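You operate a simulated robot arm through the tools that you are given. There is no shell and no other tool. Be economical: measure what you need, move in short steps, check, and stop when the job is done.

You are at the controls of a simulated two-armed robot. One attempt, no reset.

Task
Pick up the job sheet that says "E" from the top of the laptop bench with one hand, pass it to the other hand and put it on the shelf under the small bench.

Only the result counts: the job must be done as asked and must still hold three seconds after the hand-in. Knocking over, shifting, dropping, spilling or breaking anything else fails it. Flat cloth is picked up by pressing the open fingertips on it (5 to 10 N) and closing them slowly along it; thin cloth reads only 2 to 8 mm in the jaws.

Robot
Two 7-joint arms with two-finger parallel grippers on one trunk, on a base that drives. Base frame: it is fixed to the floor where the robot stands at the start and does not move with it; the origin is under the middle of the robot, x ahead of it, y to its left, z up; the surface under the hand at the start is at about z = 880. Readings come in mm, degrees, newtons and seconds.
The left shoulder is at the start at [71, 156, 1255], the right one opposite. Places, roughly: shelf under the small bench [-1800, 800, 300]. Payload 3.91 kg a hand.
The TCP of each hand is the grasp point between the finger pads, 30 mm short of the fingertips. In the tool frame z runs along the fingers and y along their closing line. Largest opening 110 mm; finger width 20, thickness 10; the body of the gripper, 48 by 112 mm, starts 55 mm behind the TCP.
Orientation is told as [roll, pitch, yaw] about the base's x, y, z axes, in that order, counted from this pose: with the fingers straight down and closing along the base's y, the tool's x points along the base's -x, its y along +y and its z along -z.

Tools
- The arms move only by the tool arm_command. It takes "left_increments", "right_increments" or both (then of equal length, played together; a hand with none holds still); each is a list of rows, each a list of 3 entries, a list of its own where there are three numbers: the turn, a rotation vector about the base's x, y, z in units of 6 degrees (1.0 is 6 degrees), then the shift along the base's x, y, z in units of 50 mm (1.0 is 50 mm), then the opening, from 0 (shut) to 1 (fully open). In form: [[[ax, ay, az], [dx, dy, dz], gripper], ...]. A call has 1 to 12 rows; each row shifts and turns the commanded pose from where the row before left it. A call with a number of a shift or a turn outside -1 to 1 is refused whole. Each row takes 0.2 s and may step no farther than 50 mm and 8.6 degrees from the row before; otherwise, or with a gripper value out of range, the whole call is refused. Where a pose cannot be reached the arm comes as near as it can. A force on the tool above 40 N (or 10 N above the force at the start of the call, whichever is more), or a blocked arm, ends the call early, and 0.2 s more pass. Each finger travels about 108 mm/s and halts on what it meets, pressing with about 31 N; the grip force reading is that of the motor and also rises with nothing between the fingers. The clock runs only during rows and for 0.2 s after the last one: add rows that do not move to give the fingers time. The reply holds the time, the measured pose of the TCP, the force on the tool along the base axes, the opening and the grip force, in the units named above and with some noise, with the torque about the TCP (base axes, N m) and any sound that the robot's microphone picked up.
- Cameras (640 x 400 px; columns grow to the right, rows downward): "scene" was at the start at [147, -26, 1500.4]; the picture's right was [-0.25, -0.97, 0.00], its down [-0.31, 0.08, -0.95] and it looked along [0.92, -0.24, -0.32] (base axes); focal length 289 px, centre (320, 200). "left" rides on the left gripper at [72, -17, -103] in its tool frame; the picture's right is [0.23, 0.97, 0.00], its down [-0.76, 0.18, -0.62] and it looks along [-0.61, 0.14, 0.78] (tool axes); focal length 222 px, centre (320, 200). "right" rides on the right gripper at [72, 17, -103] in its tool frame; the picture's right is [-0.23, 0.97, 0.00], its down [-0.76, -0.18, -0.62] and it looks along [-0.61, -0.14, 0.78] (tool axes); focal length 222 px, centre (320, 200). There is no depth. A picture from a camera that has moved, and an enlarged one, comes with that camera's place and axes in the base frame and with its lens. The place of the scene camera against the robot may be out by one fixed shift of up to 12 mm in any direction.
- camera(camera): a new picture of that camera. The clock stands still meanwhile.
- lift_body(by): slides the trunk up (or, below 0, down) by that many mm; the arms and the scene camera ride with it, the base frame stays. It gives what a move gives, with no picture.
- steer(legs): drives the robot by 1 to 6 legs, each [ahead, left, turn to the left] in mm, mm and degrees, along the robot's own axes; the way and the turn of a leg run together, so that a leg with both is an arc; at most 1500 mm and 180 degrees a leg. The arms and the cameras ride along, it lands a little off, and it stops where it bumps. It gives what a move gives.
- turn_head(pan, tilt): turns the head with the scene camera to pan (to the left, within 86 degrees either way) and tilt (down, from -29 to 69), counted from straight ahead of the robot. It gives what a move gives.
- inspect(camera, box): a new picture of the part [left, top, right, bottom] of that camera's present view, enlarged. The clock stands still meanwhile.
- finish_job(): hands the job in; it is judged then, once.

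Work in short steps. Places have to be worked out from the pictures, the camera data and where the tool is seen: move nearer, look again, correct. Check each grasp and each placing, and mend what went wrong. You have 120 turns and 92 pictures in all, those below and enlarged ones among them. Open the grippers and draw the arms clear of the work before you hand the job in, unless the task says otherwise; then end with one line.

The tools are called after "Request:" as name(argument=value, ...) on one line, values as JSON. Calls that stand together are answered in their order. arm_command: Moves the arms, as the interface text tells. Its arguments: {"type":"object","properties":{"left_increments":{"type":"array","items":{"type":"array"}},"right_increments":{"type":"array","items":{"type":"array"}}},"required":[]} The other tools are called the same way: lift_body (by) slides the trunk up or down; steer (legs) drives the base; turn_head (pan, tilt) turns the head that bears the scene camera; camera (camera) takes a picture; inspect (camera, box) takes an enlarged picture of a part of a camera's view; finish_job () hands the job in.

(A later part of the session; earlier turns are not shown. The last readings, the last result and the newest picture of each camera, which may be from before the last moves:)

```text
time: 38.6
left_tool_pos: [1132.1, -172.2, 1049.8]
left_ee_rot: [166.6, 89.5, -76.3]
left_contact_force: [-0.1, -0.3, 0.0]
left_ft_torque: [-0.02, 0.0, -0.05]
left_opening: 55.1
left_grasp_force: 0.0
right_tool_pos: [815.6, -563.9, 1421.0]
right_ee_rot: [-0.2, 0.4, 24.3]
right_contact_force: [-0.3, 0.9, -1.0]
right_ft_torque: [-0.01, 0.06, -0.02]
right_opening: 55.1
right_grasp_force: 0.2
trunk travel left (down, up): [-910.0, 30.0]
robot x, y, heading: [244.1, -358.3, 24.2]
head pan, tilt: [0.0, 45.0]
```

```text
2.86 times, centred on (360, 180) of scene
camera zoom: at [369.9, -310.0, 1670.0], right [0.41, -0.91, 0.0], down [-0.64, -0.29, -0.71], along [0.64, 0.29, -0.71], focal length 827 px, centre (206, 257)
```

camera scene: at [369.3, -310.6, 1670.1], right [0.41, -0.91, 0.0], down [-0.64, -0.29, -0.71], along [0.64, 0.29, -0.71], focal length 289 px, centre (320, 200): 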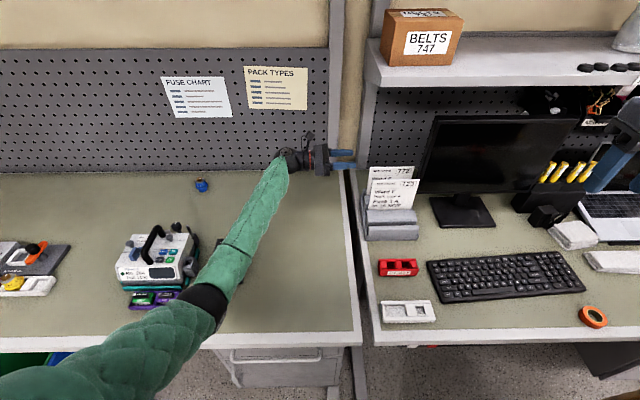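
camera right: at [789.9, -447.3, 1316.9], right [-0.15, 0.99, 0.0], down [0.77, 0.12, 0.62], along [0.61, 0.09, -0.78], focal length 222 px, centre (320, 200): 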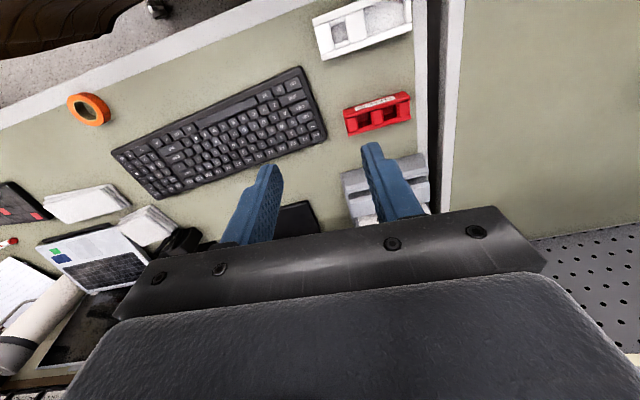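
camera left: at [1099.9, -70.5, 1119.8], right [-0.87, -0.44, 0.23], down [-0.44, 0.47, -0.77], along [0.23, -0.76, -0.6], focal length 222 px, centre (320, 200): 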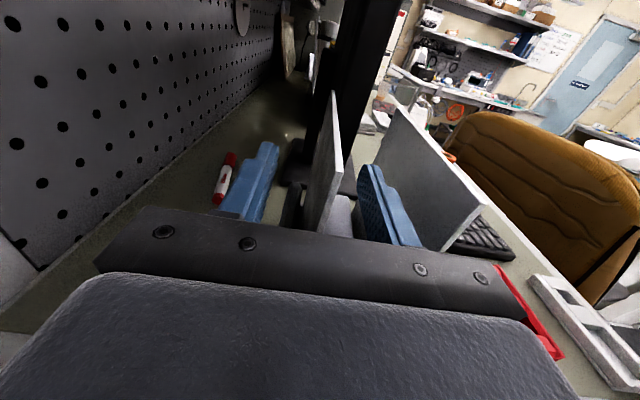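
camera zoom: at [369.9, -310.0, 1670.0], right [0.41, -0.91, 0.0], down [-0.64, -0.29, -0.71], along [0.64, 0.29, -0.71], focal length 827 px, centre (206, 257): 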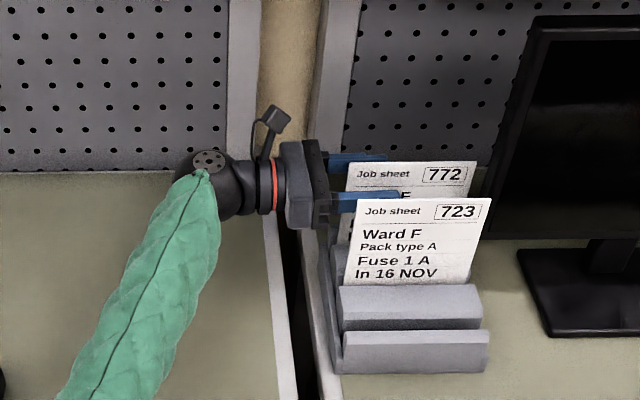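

The fingers straddle only sheet E, which sits ~4 mm toward the front finger. I shift by that and close slowly.

Request:
arm_command(left_increments=[[[0, 0, 0], [-0.072, -0.034, 0], 0.5], [[0, 0, 0], [0, 0, 0], 0.35], [[0, 0, 0], [0, 0, 0], 0.2], [[0, 0, 0], [0, 0, 0], 0.1], [[0, 0, 0], [0, 0, 0], 0.04], [[0, 0, 0], [0, 0, 0], 0], [[0, 0, 0], [0, 0, 0], 0], [[0, 0, 0], [0, 0, 0], 0]])

Request:
camera(camera="left")

```text
time: 40.4
left_tool_pos: [1128.3, -174.8, 1047.7]
left_ee_rot: [164.6, 89.7, -78.1]
left_contact_force: [-1.0, 1.1, -0.1]
left_ft_torque: [0.04, 0.03, 0.02]
left_opening: 3.3
left_grasp_force: 31.2
right_tool_pos: [816.4, -564.6, 1422.1]
right_ee_rot: [-0.2, 0.4, 24.3]
right_contact_force: [0.0, -0.2, -0.7]
right_ft_torque: [0.0, -0.01, -0.02]
right_opening: 55.1
right_grasp_force: 0.2
trunk travel left (down, up): [-910.0, 30.0]
robot x, y, heading: [243.7, -362.9, 24.6]
head pan, tilt: [0.0, 45.0]
```

```text
56 pictures are left
camera left: at [1096.6, -73.6, 1119.5], right [-0.87, -0.44, 0.23], down [-0.44, 0.47, -0.77], along [0.23, -0.76, -0.6], focal length 222 px, centre (320, 200)
```

left: 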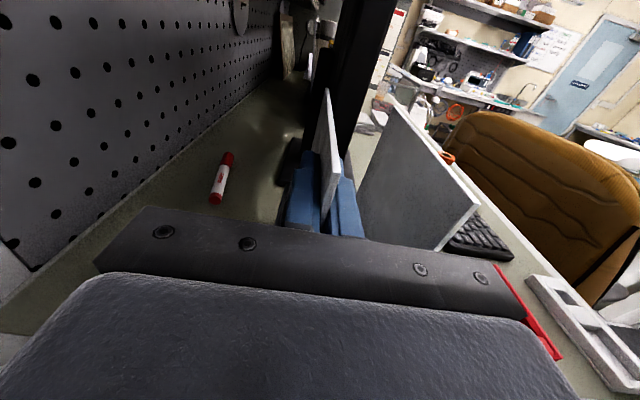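

Opening 3.3 mm at 31 N: the sheet is held. I lift straight up slowly by 100 mm.

Request:
arm_command(left_increments=[[[0, 0, 0], [0, 0, 0.3], 0], [[0, 0, 0], [0, 0, 0.4], 0], [[0, 0, 0], [0, 0, 0.4], 0], [[0, 0, 0], [0, 0, 0.4], 0], [[0, 0, 0], [0, 0, 0.5], 0], [[0, 0, 0], [0, 0, 0], 0]])

Request:
inspect(camera="scene", box=[260, 80, 460, 250])

Request:
camera(camera="left")

```text
time: 41.8
left_tool_pos: [1128.6, -173.6, 1148.0]
left_ee_rot: [159.0, 89.6, -83.9]
left_contact_force: [-0.1, -0.4, -1.3]
left_ft_torque: [0.06, 0.03, -0.02]
left_opening: 3.4
left_grasp_force: 31.2
right_tool_pos: [814.6, -564.9, 1422.1]
right_ee_rot: [-0.1, 0.3, 24.3]
right_contact_force: [-0.3, 0.4, 0.2]
right_ft_torque: [0.02, 0.0, 0.01]
right_opening: 55.3
right_grasp_force: 0.0
trunk travel left (down, up): [-910.0, 30.0]
robot x, y, heading: [244.8, -362.6, 24.4]
head pan, tilt: [0.0, 45.0]
```

```text
2.35 times, centred on (360, 165) of scene
camera zoom: at [370.4, -310.8, 1670.0], right [0.41, -0.91, 0.0], down [-0.64, -0.29, -0.71], along [0.64, 0.29, -0.71], focal length 681 px, centre (226, 282)
```

zoom: 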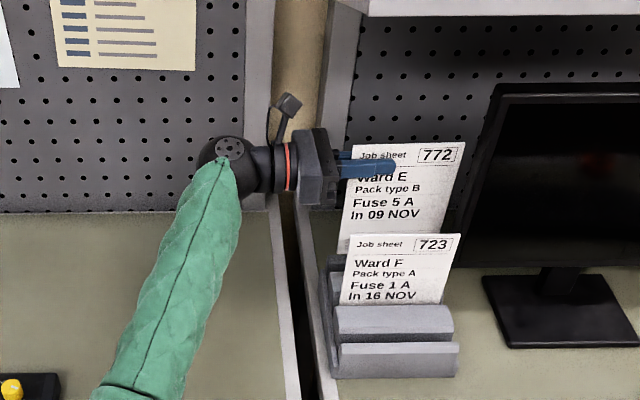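

```text
54 pictures are left
camera left: at [1097.1, -72.9, 1219.2], right [-0.87, -0.44, 0.23], down [-0.44, 0.47, -0.77], along [0.23, -0.76, -0.6], focal length 222 px, centre (320, 200)
```

left: 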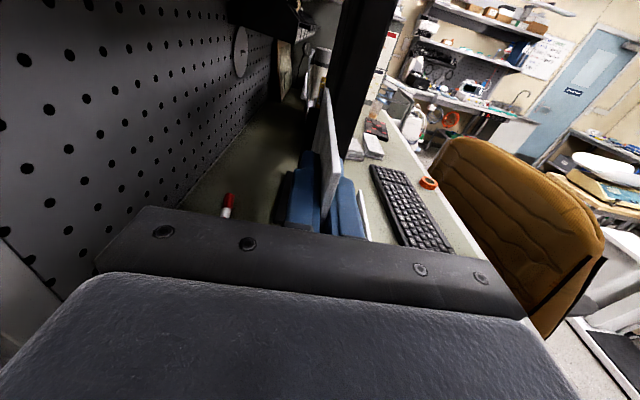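

Sheet E rises freely. I lift 60 more, then move it 170 mm left, clear of sheet 723.

Request:
arm_command(left_increments=[[[0, 0, 0], [0, 0, 0.6], 0], [[0, 0, 0], [0, 0, 0.6], 0], [[0, 0, 0], [-0.2, 0.43, 0], 0], [[0, 0, 0], [-0.3, 0.65, 0], 0], [[0, 0, 0], [-0.3, 0.65, 0], 0], [[0, 0, 0], [-0.3, 0.65, 0], 0], [[0, 0, 0], [-0.3, 0.65, 0], 0], [[0, 0, 0], [0, 0, 0], 0]])

Request:
camera(camera="scene")

```text
time: 43.6
left_tool_pos: [1059.4, -24.7, 1208.1]
left_ee_rot: [161.7, 89.7, -81.1]
left_contact_force: [-0.6, -1.0, -0.3]
left_ft_torque: [0.01, 0.01, -0.02]
left_opening: 3.4
left_grasp_force: 30.7
right_tool_pos: [816.0, -566.5, 1420.1]
right_ee_rot: [-0.2, 0.4, 24.3]
right_contact_force: [0.8, -0.6, -0.1]
right_ft_torque: [0.02, 0.05, -0.05]
right_opening: 55.1
right_grasp_force: 0.1
trunk travel left (down, up): [-910.0, 30.0]
robot x, y, heading: [246.1, -364.8, 24.4]
head pan, tilt: [0.0, 45.0]
```

```text
53 pictures are left
camera scene: at [370.7, -311.9, 1670.0], right [0.41, -0.91, 0.0], down [-0.64, -0.29, -0.71], along [0.64, 0.29, -0.71], focal length 289 px, centre (320, 200)
```

scene: 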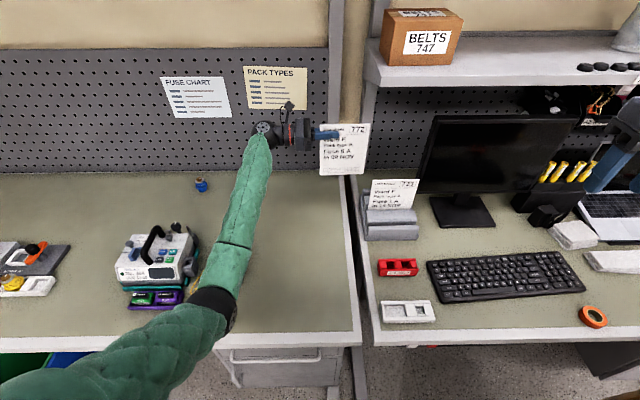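

Sheet E is out and 723 is untouched. I draw the hand back toward the robot while rising.

Request:
arm_command(left_increments=[[[0, 0, 0], [0, 0, 0.9], 0], [[0, 0, 0], [-0.8, -0.37, 0.3], 0], [[0, 0, 0], [-0.8, -0.37, 0.3], 0], [[0, 0, 0], [-0.8, -0.37, 0.3], 0], [[0, 0, 0], [-0.8, -0.37, 0.1], 0], [[0, 0, 0], [-0.8, -0.37, 0], 0], [[0, 0, 0], [-0.8, -0.37, 0], 0], [[0, 0, 0], [-0.8, -0.37, 0], 0], [[0, 0, 0], [0, 0, 0], 0]])

Request:
camera(camera="scene")

```text
time: 45.6
left_tool_pos: [778.1, -154.1, 1303.0]
left_ee_rot: [154.8, 89.6, -88.0]
left_contact_force: [0.3, 0.0, -0.8]
left_ft_torque: [-0.01, -0.04, 0.01]
left_opening: 3.6
left_grasp_force: 31.3
right_tool_pos: [815.7, -565.7, 1421.4]
right_ee_rot: [-0.1, 0.4, 24.2]
right_contact_force: [1.0, -0.4, 0.1]
right_ft_torque: [0.0, -0.03, 0.0]
right_opening: 54.6
right_grasp_force: 0.0
trunk travel left (down, up): [-910.0, 30.0]
robot x, y, heading: [244.6, -361.9, 24.2]
head pan, tilt: [0.0, 45.0]
```

```text
52 pictures are left
camera scene: at [371.1, -310.8, 1669.9], right [0.41, -0.91, 0.0], down [-0.64, -0.29, -0.71], along [0.64, 0.29, -0.71], focal length 289 px, centre (320, 200)
```

scene: 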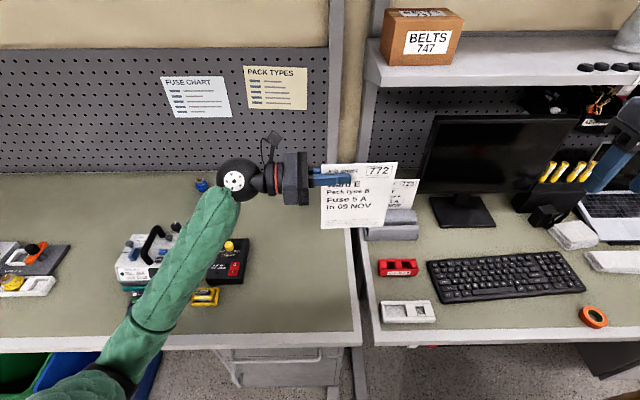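

The sheet is held well. I back the robot 300 mm away from the bench and look left/behind for the small bench.

Request:
steer(legs=[[-300, 0, 0], [0, 0, 60]])

Request:
turn_head(pan=60, tilt=25)

Request:
camera(camera="scene")

```text
time: 50.3
left_tool_pos: [49.8, 77.3, 1303.7]
left_ee_rot: [164.6, 89.6, -17.9]
left_contact_force: [0.4, -0.7, 0.0]
left_ft_torque: [-0.01, 0.0, 0.0]
left_opening: 3.3
left_grasp_force: 30.8
right_tool_pos: [425.8, -93.4, 1422.0]
right_ee_rot: [-0.1, 0.4, 84.6]
right_contact_force: [0.6, 0.9, -0.6]
right_ft_torque: [0.05, 0.01, 0.04]
right_opening: 54.8
right_grasp_force: 0.1
trunk travel left (down, up): [-910.0, 30.0]
robot x, y, heading: [-35.0, -492.5, 85.2]
head pan, tilt: [0.0, 45.0]
```

```text
time: 51.6
left_tool_pos: [50.8, 77.4, 1303.9]
left_ee_rot: [164.0, 89.6, -18.5]
left_contact_force: [-0.8, 0.8, -0.8]
left_ft_torque: [-0.01, 0.0, -0.02]
left_opening: 3.6
left_grasp_force: 30.9
right_tool_pos: [425.2, -94.3, 1420.3]
right_ee_rot: [-0.1, 0.4, 84.6]
right_contact_force: [0.6, -0.4, -0.7]
right_ft_torque: [-0.02, -0.02, 0.01]
right_opening: 55.1
right_grasp_force: 0.1
trunk travel left (down, up): [-910.0, 30.0]
robot x, y, heading: [-34.7, -487.6, 84.7]
head pan, tilt: [60.0, 25.0]
```

```text
51 pictures are left
camera scene: at [-97.7, -388.4, 1700.6], right [0.58, 0.82, 0.0], down [0.34, -0.24, -0.91], along [-0.74, 0.52, -0.42], focal length 289 px, centre (320, 200)
```

scene: 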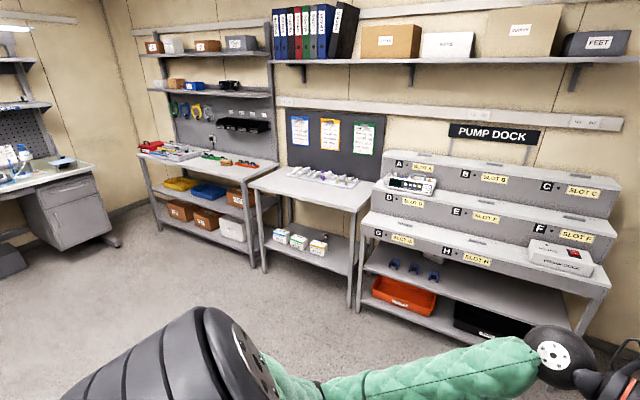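

That is the small bench (centre, shelf at about (-1810,815,300)) with small boxes on it. I zoom in on its shelf.

Request:
inspect(camera="scene", box=[240, 160, 400, 300])

```text
2.86 times, centred on (320, 230) of scene
camera zoom: at [-97.7, -388.4, 1700.6], right [0.58, 0.82, 0.0], down [0.34, -0.24, -0.91], along [-0.74, 0.52, -0.42], focal length 827 px, centre (320, 114)
```

zoom: 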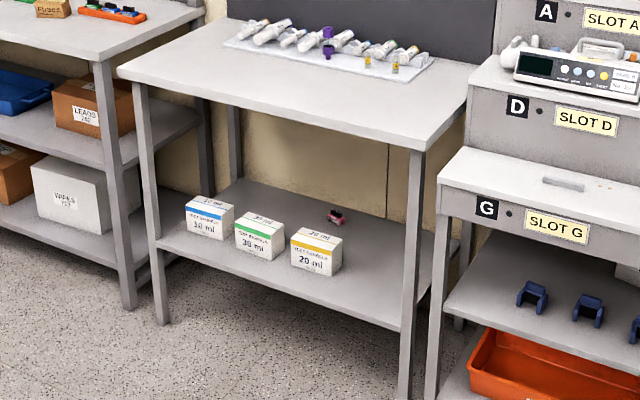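

The shelf has a free stretch at its front right (about 260 mm between the 20 ml box and the leg). Now the handover: I rotate the right hand by 120° so that it points left with its camera on top, mirroring the left hand.

Request:
arm_command(right_increments=[[[-0.523, 0.627, -0.577], [0, 0, 0], 0.5], [[-0.523, 0.627, -0.577], [0, 0, 0], 0.5], [[-0.523, 0.627, -0.577], [0, 0, 0], 0.5], [[-0.523, 0.627, -0.577], [0, 0, 0], 0.5], [[-0.523, 0.627, -0.577], [0, 0, 0], 0.5], [[-0.523, 0.627, -0.577], [0, 0, 0], 0.5], [[-0.523, 0.627, -0.577], [0, 0, 0], 0.5], [[-0.523, 0.627, -0.577], [0, 0, 0], 0.5], [[-0.523, 0.627, -0.577], [0, 0, 0], 0.5], [[-0.523, 0.627, -0.577], [0, 0, 0], 0.5]])

Request:
arm_command(right_increments=[[[-0.523, 0.627, -0.577], [0, 0, 0], 0.5], [[-0.523, 0.627, -0.577], [0, 0, 0], 0.5], [[-0.523, 0.627, -0.577], [0, 0, 0], 0.5], [[-0.523, 0.627, -0.577], [0, 0, 0], 0.5], [[-0.523, 0.627, -0.577], [0, 0, 0], 0.5], [[-0.523, 0.627, -0.577], [0, 0, 0], 0.5], [[-0.523, 0.627, -0.577], [0, 0, 0], 0.5], [[-0.523, 0.627, -0.577], [0, 0, 0], 0.5], [[-0.523, 0.627, -0.577], [0, 0, 0], 0.5], [[-0.523, 0.627, -0.577], [0, 0, 0], 0.5], [[0, 0, 0], [0, 0, 0], 0.5]])

Request:
turn_head(pan=-5, tilt=40)

Request:
camera(camera="scene")

Request:
camera(camera="right")

Request:
camera(camera="left")

```text
time: 53.8
left_tool_pos: [50.0, 76.7, 1304.8]
left_ee_rot: [165.4, 89.5, -17.0]
left_contact_force: [0.5, 0.4, -1.3]
left_ft_torque: [-0.01, 0.04, -0.02]
left_opening: 3.1
left_grasp_force: 30.9
right_tool_pos: [427.0, -92.1, 1420.8]
right_ee_rot: [26.4, 42.3, 58.2]
right_contact_force: [-0.1, 0.9, -0.2]
right_ft_torque: [0.0, -0.02, 0.02]
right_opening: 55.0
right_grasp_force: 0.0
trunk travel left (down, up): [-910.0, 30.0]
robot x, y, heading: [-35.3, -492.7, 84.7]
head pan, tilt: [60.0, 25.0]
```

```text
time: 56.2
left_tool_pos: [49.9, 78.7, 1303.8]
left_ee_rot: [162.9, 89.6, -19.6]
left_contact_force: [0.5, 0.6, -0.5]
left_ft_torque: [-0.01, 0.0, 0.02]
left_opening: 3.4
left_grasp_force: 31.1
right_tool_pos: [426.4, -94.4, 1420.8]
right_ee_rot: [-145.4, 89.4, -150.6]
right_contact_force: [0.1, -0.6, -0.1]
right_ft_torque: [0.02, 0.02, 0.03]
right_opening: 55.1
right_grasp_force: 0.1
trunk travel left (down, up): [-910.0, 30.0]
robot x, y, heading: [-34.1, -486.5, 84.9]
head pan, tilt: [60.0, 25.0]
```

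```text
time: 57.5
left_tool_pos: [51.9, 78.2, 1303.7]
left_ee_rot: [164.9, 89.6, -17.6]
left_contact_force: [0.6, 0.1, -0.3]
left_ft_torque: [-0.01, 0.01, 0.02]
left_opening: 3.5
left_grasp_force: 30.9
right_tool_pos: [426.0, -94.1, 1420.9]
right_ee_rot: [-149.7, 89.6, -154.6]
right_contact_force: [0.4, 0.3, -0.4]
right_ft_torque: [0.0, 0.02, -0.04]
right_opening: 55.1
right_grasp_force: 0.1
trunk travel left (down, up): [-910.0, 30.0]
robot x, y, heading: [-35.2, -489.7, 84.5]
head pan, tilt: [-5.0, 40.0]
```

```text
49 pictures are left
camera scene: at [-7.3, -358.2, 1677.3], right [0.98, -0.18, 0.0], down [-0.11, -0.63, -0.77], along [0.14, 0.75, -0.64], focal length 289 px, centre (320, 200)
```

scene: 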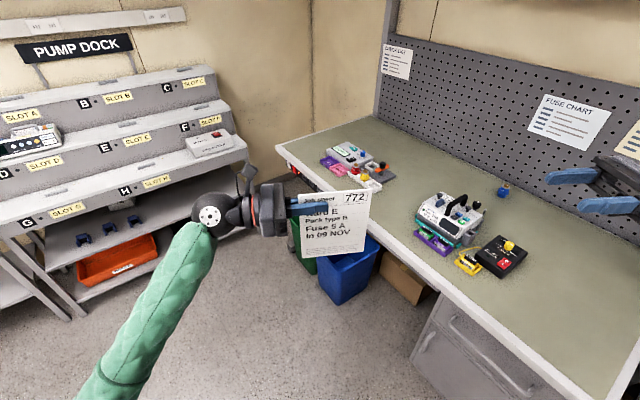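

```text
48 pictures are left
camera right: at [531.2, -86.4, 1493.0], right [0.08, 0.97, -0.23], down [0.6, -0.23, -0.77], along [-0.8, -0.08, -0.6], focal length 222 px, centre (320, 200)
```

right: 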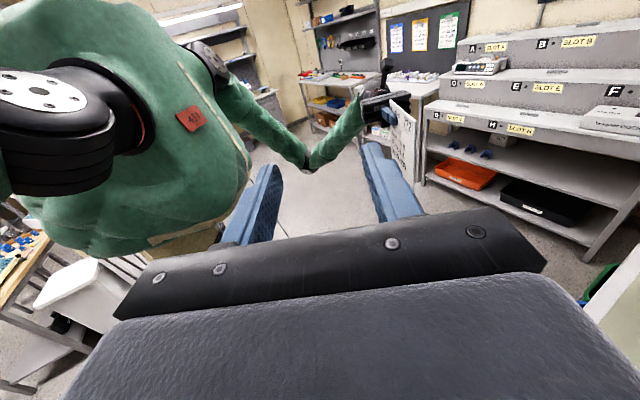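

```text
47 pictures are left
camera left: at [-51.9, 100.3, 1374.9], right [-0.04, -0.97, 0.23], down [-0.63, -0.15, -0.77], along [0.78, -0.18, -0.6], focal length 222 px, centre (320, 200)
```

left: 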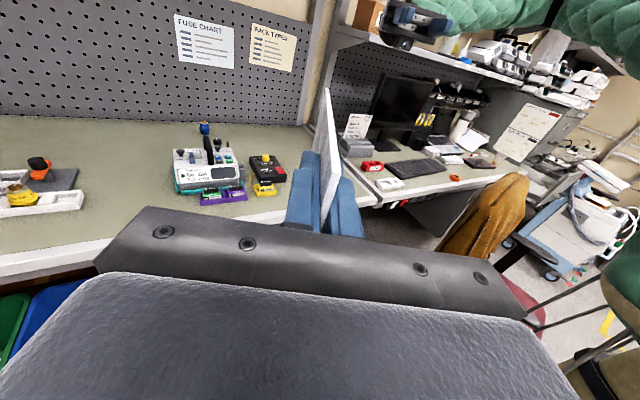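

Sheet direction and right hand differ by 2°; the sheet's right edge is at about (172,72), centre height ~1243. I move the right hand to a point 85 mm right of that edge.

Request:
arm_command(right_increments=[[[0, 0, 0.33], [-0.56, 0.54, -0.593], 0.5], [[0, 0, 0], [-0.56, 0.54, -0.593], 0.5], [[0, 0, 0], [-0.56, 0.54, -0.593], 0.5], [[0, 0, 0], [-0.56, 0.54, -0.593], 0.5], [[0, 0, 0], [-0.56, 0.54, -0.593], 0.5], [[0, 0, 0], [-0.56, 0.54, -0.593], 0.5], [[0, 0, 0], [0, 0, 0], 0.5]])

Request:
camera(camera="right")

Request:
camera(camera="scene")

```text
time: 59.1
left_tool_pos: [50.7, 77.3, 1303.2]
left_ee_rot: [169.4, 89.5, -13.1]
left_contact_force: [1.0, 0.0, 0.3]
left_ft_torque: [0.02, 0.01, 0.04]
left_opening: 3.3
left_grasp_force: 31.2
right_tool_pos: [257.9, 68.0, 1243.6]
right_ee_rot: [-155.3, 89.6, -158.2]
right_contact_force: [-0.1, -0.6, 0.0]
right_ft_torque: [-0.01, 0.01, -0.01]
right_opening: 54.9
right_grasp_force: 0.0
trunk travel left (down, up): [-910.0, 30.0]
robot x, y, heading: [-33.7, -490.4, 84.6]
head pan, tilt: [-5.0, 40.0]
```

```text
46 pictures are left
camera right: at [362.2, 78.6, 1314.7], right [0.05, 0.97, -0.23], down [0.61, -0.21, -0.77], along [-0.79, -0.1, -0.6], focal length 222 px, centre (320, 200)
```

right: 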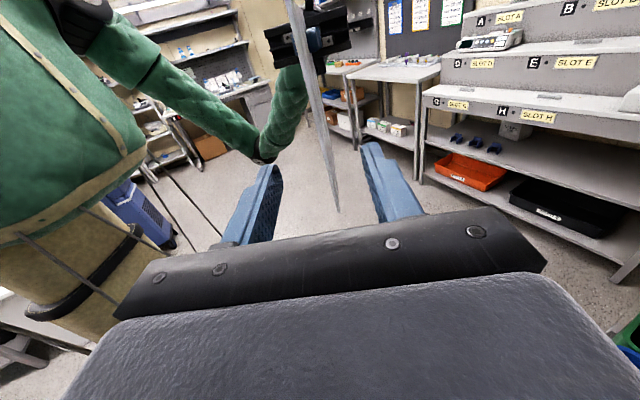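

```text
45 pictures are left
camera scene: at [-7.0, -359.2, 1677.4], right [0.98, -0.18, 0.0], down [-0.11, -0.63, -0.77], along [0.14, 0.75, -0.64], focal length 289 px, centre (320, 200)
```

scene: 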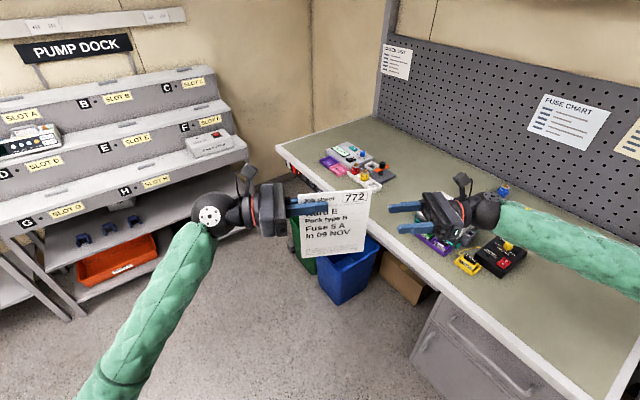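

The edge lies centred between the right fingers. I advance 110 mm along the sheet.

Request:
arm_command(right_increments=[[[0, 0, 0], [-0.55, 0.025, 0], 0.5], [[0, 0, 0], [-0.55, 0.025, 0], 0.5], [[0, 0, 0], [-0.55, 0.025, 0], 0.5], [[0, 0, 0], [-0.55, 0.025, 0], 0.5], [[0, 0, 0], [0, 0, 0], 0.5]])

Request:
camera(camera="right")

Request:
inspect(camera="scene", box=[240, 150, 440, 290])

```text
time: 60.4
left_tool_pos: [51.3, 76.7, 1303.4]
left_ee_rot: [166.8, 89.7, -15.6]
left_contact_force: [-0.1, -0.4, 0.5]
left_ft_torque: [0.02, 0.01, 0.01]
left_opening: 3.3
left_grasp_force: 31.3
right_tool_pos: [146.9, 73.6, 1246.7]
right_ee_rot: [-151.6, 89.5, -154.6]
right_contact_force: [-0.2, 0.3, 0.9]
right_ft_torque: [0.0, 0.03, 0.02]
right_opening: 54.9
right_grasp_force: 0.0
trunk travel left (down, up): [-910.0, 30.0]
robot x, y, heading: [-34.4, -488.2, 84.6]
head pan, tilt: [-5.0, 40.0]
```

```text
44 pictures are left
camera right: at [251.7, 83.7, 1318.2], right [0.05, 0.97, -0.23], down [0.61, -0.21, -0.77], along [-0.79, -0.1, -0.6], focal length 222 px, centre (320, 200)
```

right: 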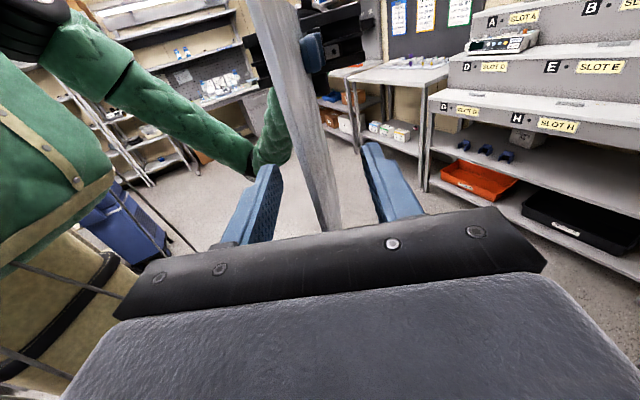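

```text
2.86 times, centred on (340, 220) of scene
camera zoom: at [-6.6, -358.8, 1677.3], right [0.98, -0.18, 0.0], down [-0.12, -0.63, -0.77], along [0.14, 0.75, -0.64], focal length 827 px, centre (263, 143)
```

zoom: 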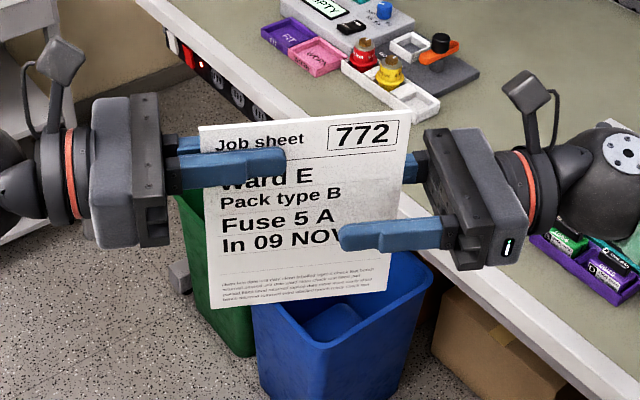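

The right fingers straddle the sheet. I close the right hand slowly.

Request:
arm_command(right_increments=[[[0, 0, 0], [0, 0, 0], 0.35], [[0, 0, 0], [0, 0, 0], 0.2], [[0, 0, 0], [0, 0, 0], 0.1], [[0, 0, 0], [0, 0, 0], 0.04], [[0, 0, 0], [0, 0, 0], 0], [[0, 0, 0], [0, 0, 0], 0], [[0, 0, 0], [0, 0, 0], 0]])

Request:
camera(camera="right")

```text
time: 62.0
left_tool_pos: [51.1, 79.1, 1303.9]
left_ee_rot: [164.1, 89.5, -18.4]
left_contact_force: [-0.9, 2.1, 0.9]
left_ft_torque: [0.04, 0.03, -0.37]
left_opening: 3.7
left_grasp_force: 31.2
right_tool_pos: [146.9, 73.7, 1246.5]
right_ee_rot: [-148.8, 89.5, -151.7]
right_contact_force: [0.4, -2.7, -0.1]
right_ft_torque: [0.07, 0.05, 0.56]
right_opening: 3.4
right_grasp_force: 31.4
trunk travel left (down, up): [-910.0, 30.0]
robot x, y, heading: [-30.7, -489.6, 84.5]
head pan, tilt: [-5.0, 40.0]
```

```text
42 pictures are left
camera right: at [251.2, 84.2, 1318.0], right [0.05, 0.97, -0.23], down [0.61, -0.21, -0.77], along [-0.79, -0.1, -0.6], focal length 222 px, centre (320, 200)
```

right: 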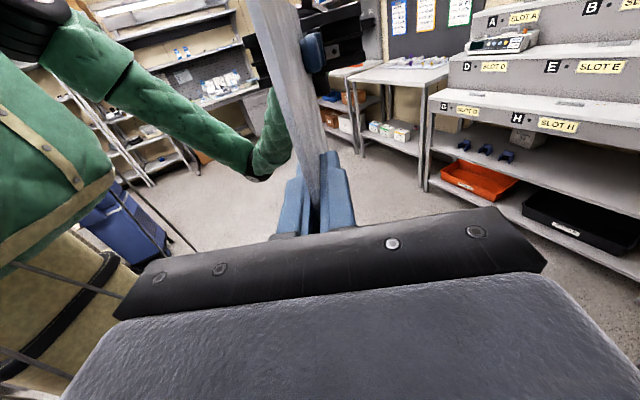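

Both hands hold it (3.4 mm). I open the left hand and draw it back left along the sheet.

Request:
arm_command(left_increments=[[[0, 0, 0], [0, 0, 0], 0.1], [[0, 0, 0], [0, 0, 0], 0.3], [[0, 0, 0], [0, 0, 0], 0.5], [[0, 0, 0], [-0.6, 0.027, 0], 0.5], [[0, 0, 0], [-0.9, 0.04, 0], 0.5], [[0, 0, 0], [-0.9, 0.04, 0], 0.5], [[0, 0, 0], [-0.9, 0.04, 0], 0.5], [[0, 0, 0], [-0.9, 0.04, 0], 0.5], [[0, 0, 0], [0, 0, 0], 0.5]])

Request:
camera(camera="scene")

```text
time: 64.0
left_tool_pos: [-156.9, 88.4, 1304.5]
left_ee_rot: [161.4, 89.5, -21.1]
left_contact_force: [0.2, 0.9, -0.2]
left_ft_torque: [0.0, -0.02, 0.04]
left_opening: 55.1
left_grasp_force: 0.1
right_tool_pos: [146.8, 74.0, 1246.2]
right_ee_rot: [-148.8, 89.5, -151.8]
right_contact_force: [-0.3, -0.5, 0.8]
right_ft_torque: [0.0, 0.01, 0.02]
right_opening: 3.5
right_grasp_force: 31.0
trunk travel left (down, up): [-910.0, 30.0]
robot x, y, heading: [-33.1, -487.9, 84.6]
head pan, tilt: [-5.0, 40.0]
```

```text
41 pictures are left
camera scene: at [-6.1, -357.4, 1677.2], right [0.98, -0.18, 0.0], down [-0.12, -0.63, -0.77], along [0.14, 0.75, -0.64], focal length 289 px, centre (320, 200)
```

scene: 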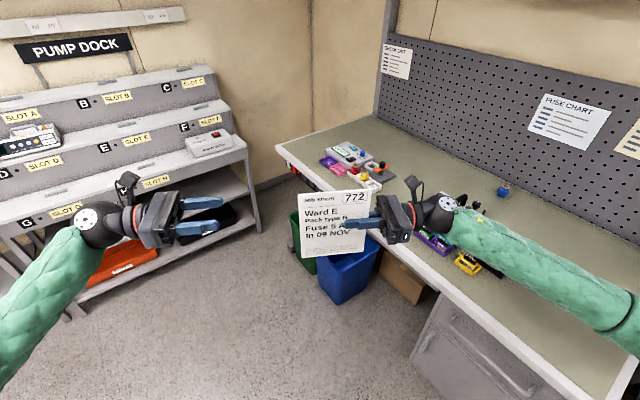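

The right hand alone holds sheet E. Now I turn the right hand to point forward with the sheet flat (120° about the combined axis), moving it 150 mm ahead, and fold the left hand back and up.

Request:
arm_command(right_increments=[[[0.523, -0.627, -0.577], [0.014, 0.15, 0], 0], [[0.523, -0.627, -0.577], [0.014, 0.15, 0], 0], [[0.523, -0.627, -0.577], [0.014, 0.15, 0], 0], [[0.523, -0.627, -0.577], [0.014, 0.15, 0], 0], [[0.523, -0.627, -0.577], [0.014, 0.15, 0], 0], [[0.523, -0.627, -0.577], [0.014, 0.15, 0], 0], [[0.523, -0.627, -0.577], [0.014, 0.15, 0], 0], [[0.523, -0.627, -0.577], [0.014, 0.15, 0], 0], [[0.523, -0.627, -0.577], [0.014, 0.15, 0], 0], [[0.523, -0.627, -0.577], [0.014, 0.15, 0], 0]], left_increments=[[[0, 0, 0], [-0.183, -0.365, 0.4], 0.5], [[0, 0, 0], [-0.183, -0.365, 0.4], 0.5], [[0, 0, 0], [-0.183, -0.365, 0.4], 0.5], [[0, 0, 0], [-0.183, -0.365, 0.4], 0.5], [[0, 0, 0], [-0.183, -0.365, 0.4], 0.5], [[0, 0, 0], [-0.183, -0.365, 0.4], 0.5], [[0, 0, 0], [-0.183, -0.365, 0.4], 0.5], [[0, 0, 0], [-0.183, -0.365, 0.4], 0.5], [[0, 0, 0], [-0.183, -0.365, 0.4], 0.5], [[0, 0, 0], [-0.183, -0.365, 0.4], 0.5]])

Request:
camera(camera="scene")

```text
time: 66.2
left_tool_pos: [-267.6, -61.6, 1506.8]
left_ee_rot: [161.5, 89.5, -21.1]
left_contact_force: [0.2, 0.3, -0.3]
left_ft_torque: [0.0, 0.02, -0.02]
left_opening: 55.0
left_grasp_force: 0.2
left hand out of reach, approached as far as the arm can: row 8, 9, 10
right_tool_pos: [154.9, 148.4, 1245.5]
right_ee_rot: [61.4, 42.1, 21.7]
right_contact_force: [-0.2, 0.6, -0.5]
right_ft_torque: [0.02, -0.02, 0.02]
right_opening: 3.3
right_grasp_force: 31.6
trunk travel left (down, up): [-910.0, 30.0]
robot x, y, heading: [-32.9, -488.5, 84.7]
head pan, tilt: [-5.0, 40.0]
```

```text
40 pictures are left
camera scene: at [-8.2, -358.6, 1677.3], right [0.98, -0.18, 0.0], down [-0.11, -0.63, -0.77], along [0.14, 0.75, -0.64], focal length 289 px, centre (320, 200)
```

scene: 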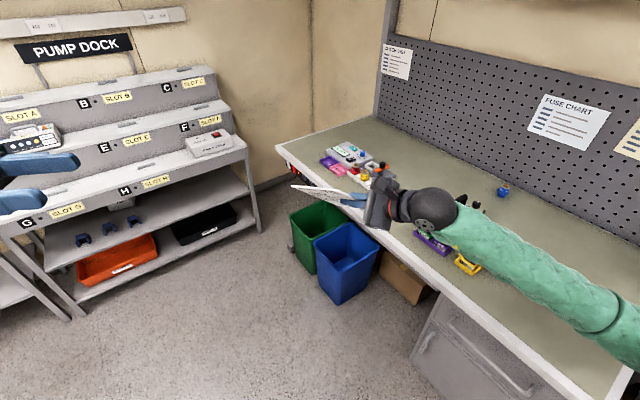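

The right turn proceeds well; I play the remaining half.

Request:
arm_command(right_increments=[[[0.523, -0.627, -0.577], [0.014, 0.15, 0], 0], [[0.523, -0.627, -0.577], [0.014, 0.15, 0], 0], [[0.523, -0.627, -0.577], [0.014, 0.15, 0], 0], [[0.523, -0.627, -0.577], [0.014, 0.15, 0], 0], [[0.523, -0.627, -0.577], [0.014, 0.15, 0], 0], [[0.523, -0.627, -0.577], [0.014, 0.15, 0], 0], [[0.523, -0.627, -0.577], [0.014, 0.15, 0], 0], [[0.523, -0.627, -0.577], [0.014, 0.15, 0], 0], [[0.523, -0.627, -0.577], [0.014, 0.15, 0], 0], [[0.523, -0.627, -0.577], [0.014, 0.15, 0], 0], [[0, 0, 0], [0, 0, 0], 0]])

Request:
camera(camera="scene")

Request:
camera(camera="right")

```text
time: 68.3
left_tool_pos: [-262.5, -60.1, 1505.8]
left_ee_rot: [150.2, 89.8, -32.3]
left_contact_force: [1.2, 0.2, 0.2]
left_ft_torque: [0.0, -0.01, 0.0]
left_opening: 55.3
left_grasp_force: 0.0
right_tool_pos: [304.1, 211.8, 1242.4]
right_ee_rot: [86.2, -10.2, -0.7]
right_contact_force: [0.6, 0.1, 0.1]
right_ft_torque: [0.0, 0.04, 0.02]
right_opening: 3.4
right_grasp_force: 31.2
right hand out of reach, approached as far as the arm can: row 5, 6, 7, 8, 9, 10
trunk travel left (down, up): [-910.0, 30.0]
robot x, y, heading: [-32.1, -491.2, 84.7]
head pan, tilt: [-5.0, 40.0]
stopped in row 10 (right hand): the arm was blocked; the commanded pose is now the measured one
```

```text
39 pictures are left
camera scene: at [-3.2, -358.5, 1677.3], right [0.98, -0.18, 0.0], down [-0.12, -0.63, -0.77], along [0.14, 0.75, -0.64], focal length 289 px, centre (320, 200)
```

scene: 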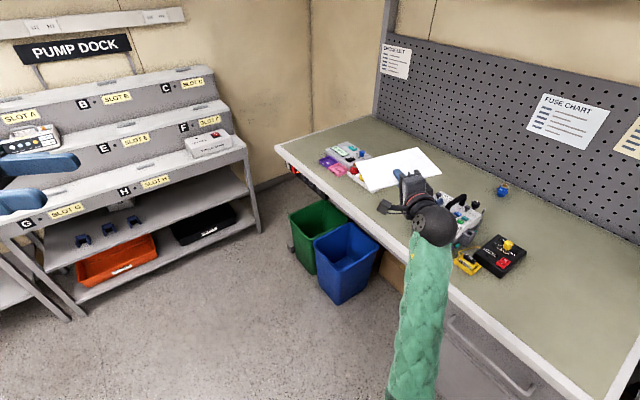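

```text
38 pictures are left
camera right: at [227.8, 108.2, 1252.9], right [0.05, 0.06, 1.0], down [0.77, -0.64, 0.0], along [0.64, 0.77, -0.08], focal length 222 px, centre (320, 200)
```

right: 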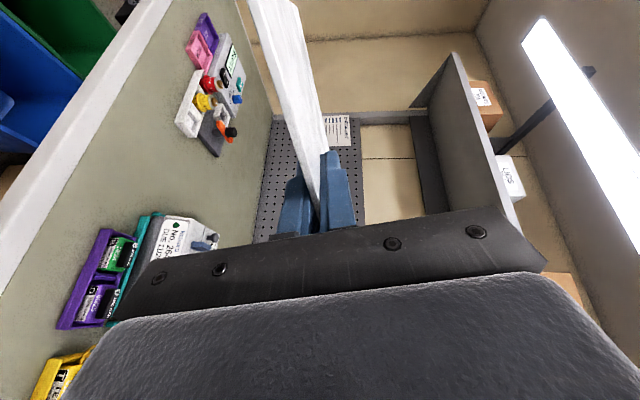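

The hand now points forward and holds the sheet flat (text down). I turn the robot to face the small bench's wall (heading ~115) and look to the left for a clear way.

Request:
steer(legs=[[-100, 0, 0], [0, 0, 30]])

Request:
turn_head(pan=50, tilt=35)

Request:
camera(camera="scene")

```text
time: 70.9
left_tool_pos: [-459.3, -333.1, 1506.3]
left_ee_rot: [162.6, 89.7, 9.9]
left_contact_force: [-0.8, -0.1, 0.5]
left_ft_torque: [-0.03, -0.03, 0.01]
left_opening: 55.0
left_grasp_force: 0.0
right_tool_pos: [-101.8, 184.9, 1243.2]
right_ee_rot: [86.3, -10.4, 29.4]
right_contact_force: [0.6, 0.3, -1.2]
right_ft_torque: [-0.02, -0.01, -0.02]
right_opening: 3.4
right_grasp_force: 30.6
trunk travel left (down, up): [-910.0, 30.0]
robot x, y, heading: [-43.8, -590.3, 114.7]
head pan, tilt: [-5.0, 40.0]
```

```text
time: 72.2
left_tool_pos: [-460.2, -334.5, 1504.9]
left_ee_rot: [164.8, 89.7, 12.1]
left_contact_force: [0.3, 0.0, -0.1]
left_ft_torque: [-0.01, 0.01, -0.01]
left_opening: 55.2
left_grasp_force: 0.1
right_tool_pos: [-102.9, 185.2, 1243.8]
right_ee_rot: [86.2, -10.4, 29.4]
right_contact_force: [0.3, 0.7, -0.3]
right_ft_torque: [0.01, -0.05, 0.0]
right_opening: 3.7
right_grasp_force: 31.2
trunk travel left (down, up): [-910.0, 30.0]
robot x, y, heading: [-43.2, -589.2, 114.4]
head pan, tilt: [50.0, 35.0]
```

```text
37 pictures are left
camera scene: at [-143.0, -522.9, 1684.8], right [0.27, 0.96, 0.0], down [0.55, -0.15, -0.82], along [-0.79, 0.22, -0.57], focal length 289 px, centre (320, 200)
```

scene: 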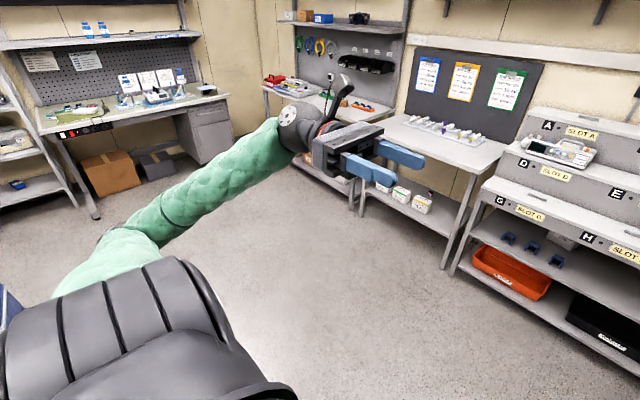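

The floor is clear. I drive left 1040 and ahead 750, stopping short of the small bench.

Request:
steer(legs=[[0, 1040, 0], [740, 0, 0]])

Request:
turn_head(pan=-10, tilt=40)

Request:
camera(camera="scene")

```text
time: 81.1
left_tool_pos: [-1708.0, -87.5, 1505.4]
left_ee_rot: [164.7, 89.6, 12.0]
left_contact_force: [0.2, 0.3, -0.7]
left_ft_torque: [-0.05, 0.05, -0.04]
left_opening: 55.3
left_grasp_force: 0.1
right_tool_pos: [-1350.5, 430.8, 1243.6]
right_ee_rot: [86.3, -10.2, 29.4]
right_contact_force: [0.6, 1.4, 0.2]
right_ft_torque: [-0.05, -0.04, -0.03]
right_opening: 3.3
right_grasp_force: 30.3
trunk travel left (down, up): [-910.0, 30.0]
robot x, y, heading: [-1289.5, -345.8, 114.4]
head pan, tilt: [50.0, 35.0]
```

```text
time: 82.4
left_tool_pos: [-1709.0, -86.8, 1505.6]
left_ee_rot: [163.4, 89.6, 10.5]
left_contact_force: [0.6, -0.4, 0.2]
left_ft_torque: [-0.02, 0.01, -0.02]
left_opening: 54.9
left_grasp_force: 0.0
right_tool_pos: [-1351.6, 431.0, 1243.5]
right_ee_rot: [86.3, -10.4, 29.3]
right_contact_force: [-0.7, 1.1, -0.5]
right_ft_torque: [-0.03, 0.0, -0.04]
right_opening: 3.2
right_grasp_force: 31.7
trunk travel left (down, up): [-910.0, 30.0]
robot x, y, heading: [-1290.7, -343.4, 114.5]
head pan, tilt: [-10.0, 40.0]
```

```text
36 pictures are left
camera scene: at [-1328.5, -217.1, 1677.3], right [0.97, 0.25, 0.0], down [0.16, -0.62, -0.77], along [-0.19, 0.74, -0.64], focal length 289 px, centre (320, 200)
```

scene: 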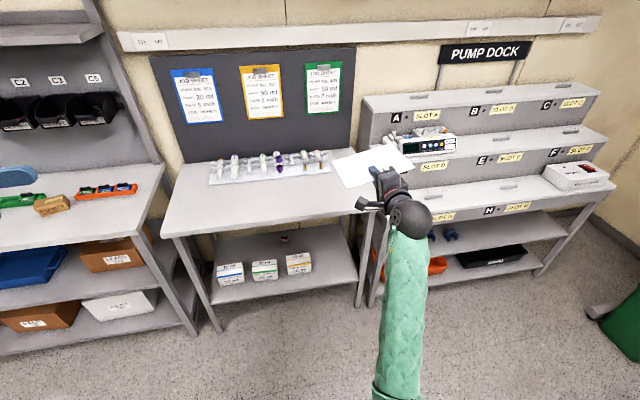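

Now facing the small bench; I zoom on its shelf to measure.

Request:
inspect(camera="scene", box=[160, 190, 400, 340])

```text
2.67 times, centred on (280, 265) of scene
camera zoom: at [-1328.5, -217.1, 1677.3], right [0.97, 0.25, 0.0], down [0.16, -0.62, -0.77], along [-0.19, 0.74, -0.64], focal length 772 px, centre (427, 27)
```

zoom: 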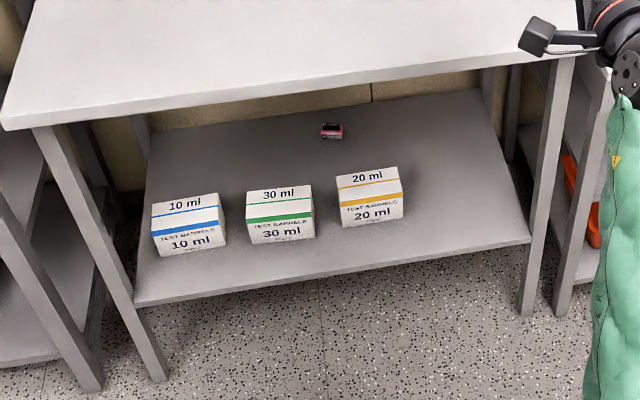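

Shelf: front edge d≈1257 (bench axes), free gap e −1168…−916; the hand's e≈−1046 already fits. The sheet is rolled 10° to the left; I correct that, pitch the hand down ~24° and extend a little.

Request:
arm_command(right_increments=[[[-0.365, 0.79, 0], [0, 0, 0], 0], [[-0.365, 0.79, 0], [0, 0, 0], 0], [[-0.908, -0.42, 0], [0, 0, 0], 0], [[-0.908, -0.42, 0], [0, 0, 0], 0], [[-0.908, -0.42, 0], [0, 0, 0], 0], [[-0.908, -0.42, 0], [0, 0, 0], 0], [[0, 0, 0], [0, 0, 0], 0]])

Request:
camera(camera="right")

```text
time: 83.4
left_tool_pos: [-1706.2, -85.0, 1505.3]
left_ee_rot: [148.0, 89.7, -4.8]
left_contact_force: [0.5, 0.5, 0.6]
left_ft_torque: [0.02, -0.01, 0.05]
left_opening: 54.9
left_grasp_force: 0.0
right_tool_pos: [-1252.0, 462.9, 1238.7]
right_ee_rot: [75.5, -12.3, 26.9]
right_contact_force: [0.8, 0.4, -0.6]
right_ft_torque: [0.0, 0.02, 0.0]
right_opening: 3.2
right_grasp_force: 31.0
right hand out of reach, approached as far as the arm can: row 4
trunk travel left (down, up): [-910.0, 30.0]
robot x, y, heading: [-1290.0, -345.5, 114.7]
head pan, tilt: [-10.0, 40.0]
stopped in row 4 (right hand): the arm was blocked; the commanded pose is now the measured one
```

```text
34 pictures are left
camera right: at [-1279.3, 340.4, 1264.1], right [-0.09, 0.23, 0.97], down [0.96, -0.24, 0.15], along [0.26, 0.94, -0.2], focal length 222 px, centre (320, 200)
```

right: 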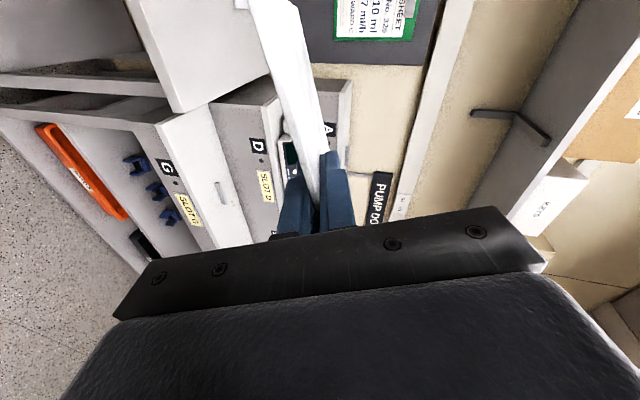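

The arm is near a wrist limit pointing flat forward, so a steeper pitch is the better way. I pitch further down only, moving back left to e≈−1046.

Request:
arm_command(right_increments=[[[-0.908, -0.42, 0], [0, 0, 0.2], 0], [[-0.908, -0.42, 0], [0, 0, 0.2], 0], [[-0.908, -0.42, 0], [-0.3, -0.14, 0.2], 0], [[-0.908, -0.42, 0], [-0.3, -0.14, 0.2], 0], [[-0.908, -0.42, 0], [-0.3, -0.14, 0.2], 0], [[0, 0, 0], [-0.3, -0.14, 0], 0], [[0, 0, 0], [0, 0, 0], 0]])

Request:
camera(camera="right")

Request:
camera(camera="scene")

```text
time: 85.0
left_tool_pos: [-1706.7, -86.0, 1505.1]
left_ee_rot: [164.7, 89.7, 12.1]
left_contact_force: [-0.2, 0.4, 0.6]
left_ft_torque: [0.0, 0.05, 0.05]
left_opening: 55.1
left_grasp_force: 0.1
right_tool_pos: [-1303.8, 422.3, 1260.3]
right_ee_rot: [45.0, -9.5, 32.8]
right_contact_force: [-0.1, 0.0, 0.3]
right_ft_torque: [-0.04, -0.03, 0.04]
right_opening: 3.5
right_grasp_force: 30.9
right hand out of reach, approached as far as the arm can: row 1
trunk travel left (down, up): [-910.0, 30.0]
robot x, y, heading: [-1292.7, -341.5, 114.6]
head pan, tilt: [-10.0, 40.0]
```

```text
33 pictures are left
camera right: at [-1342.3, 323.2, 1332.1], right [-0.28, 0.64, 0.72], down [0.89, -0.1, 0.44], along [0.35, 0.76, -0.54], focal length 222 px, centre (320, 200)
```

right: 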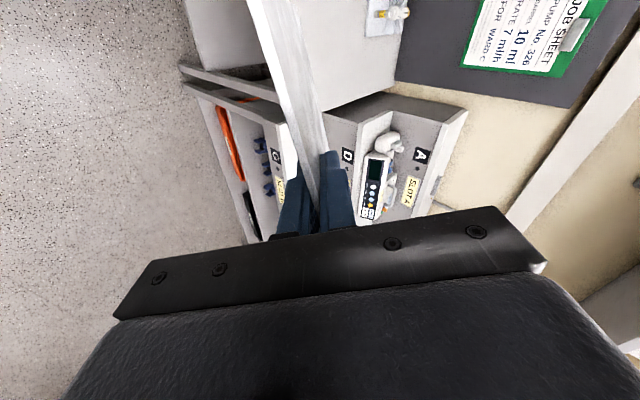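

```text
32 pictures are left
camera scene: at [-1326.2, -217.0, 1677.3], right [0.97, 0.25, 0.0], down [0.16, -0.62, -0.77], along [-0.19, 0.74, -0.64], focal length 289 px, centre (320, 200)
```

scene: 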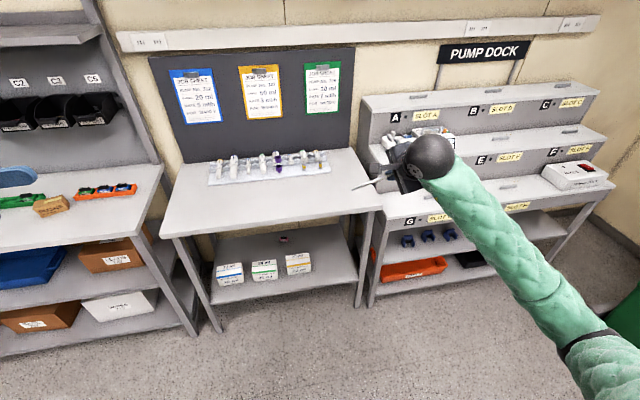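

The 44° pitch is reached. A 13° roll about the finger axis is left; I try removing it here.

Request:
arm_command(right_increments=[[[-0.207, 0.487, -0.516], [0, 0, 0], 0], [[-0.207, 0.487, -0.516], [0, 0, 0], 0], [[-0.207, 0.487, -0.516], [0, 0, 0], 0], [[0, 0, 0], [0, 0, 0], 0]])

Request:
inspect(camera="right", box=[160, 0, 480, 200])

```text
time: 86.0
left_tool_pos: [-1708.4, -86.6, 1506.0]
left_ee_rot: [163.9, 89.6, 11.2]
left_contact_force: [0.0, -0.1, 0.0]
left_ft_torque: [0.0, -0.01, 0.01]
left_opening: 55.0
left_grasp_force: 0.1
right_tool_pos: [-1306.0, 421.9, 1260.2]
right_ee_rot: [45.9, -0.1, 23.6]
right_contact_force: [-0.3, -0.5, -0.5]
right_ft_torque: [-0.03, 0.0, -0.03]
right_opening: 3.4
right_grasp_force: 31.1
trunk travel left (down, up): [-910.0, 30.0]
robot x, y, heading: [-1291.4, -344.1, 114.6]
head pan, tilt: [-10.0, 40.0]
```

```text
2.00 times, centred on (320, 100) of right
camera zoom: at [-1347.3, 334.8, 1344.3], right [-0.06, 0.71, 0.7], down [0.93, -0.22, 0.31], along [0.37, 0.67, -0.64], focal length 444 px, centre (320, 400)
```

zoom: 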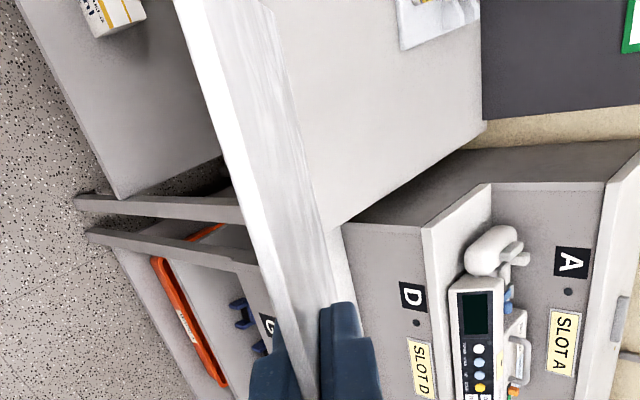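

Now the hand is squared (pitch 46°, no roll). I lower the trunk by 500 and check.

Request:
lift_body(by=-500)

Request:
turn_head(pan=-10, tilt=30)

Request:
camera(camera="scene")

```text
refused: -500 is not a number from -400 to 400
```

```text
time: 86.7
left_tool_pos: [-1708.1, -87.1, 1507.9]
left_ee_rot: [163.2, 89.7, 10.4]
left_contact_force: [-0.6, 0.6, 0.2]
left_ft_torque: [0.02, -0.01, 0.0]
left_opening: 54.9
left_grasp_force: 0.1
right_tool_pos: [-1306.3, 423.0, 1259.8]
right_ee_rot: [45.9, 0.0, 23.6]
right_contact_force: [-0.9, 0.4, -0.1]
right_ft_torque: [-0.06, 0.01, -0.01]
right_opening: 3.5
right_grasp_force: 30.7
trunk travel left (down, up): [-910.0, 30.0]
robot x, y, heading: [-1293.2, -345.8, 114.7]
head pan, tilt: [-10.0, 30.0]
```

```text
30 pictures are left
camera scene: at [-1329.3, -211.8, 1692.6], right [0.97, 0.25, 0.0], down [0.13, -0.48, -0.87], along [-0.22, 0.84, -0.5], focal length 289 px, centre (320, 200)
```

scene: 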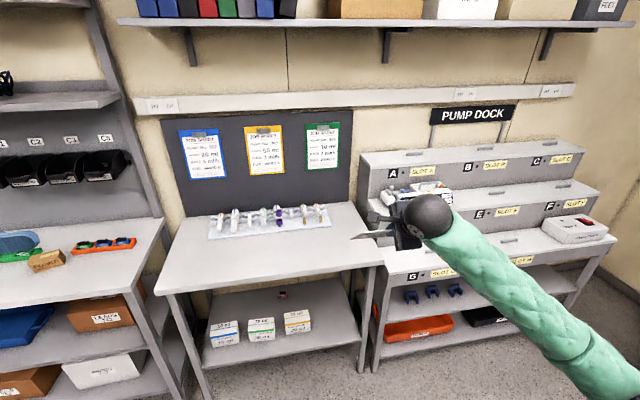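

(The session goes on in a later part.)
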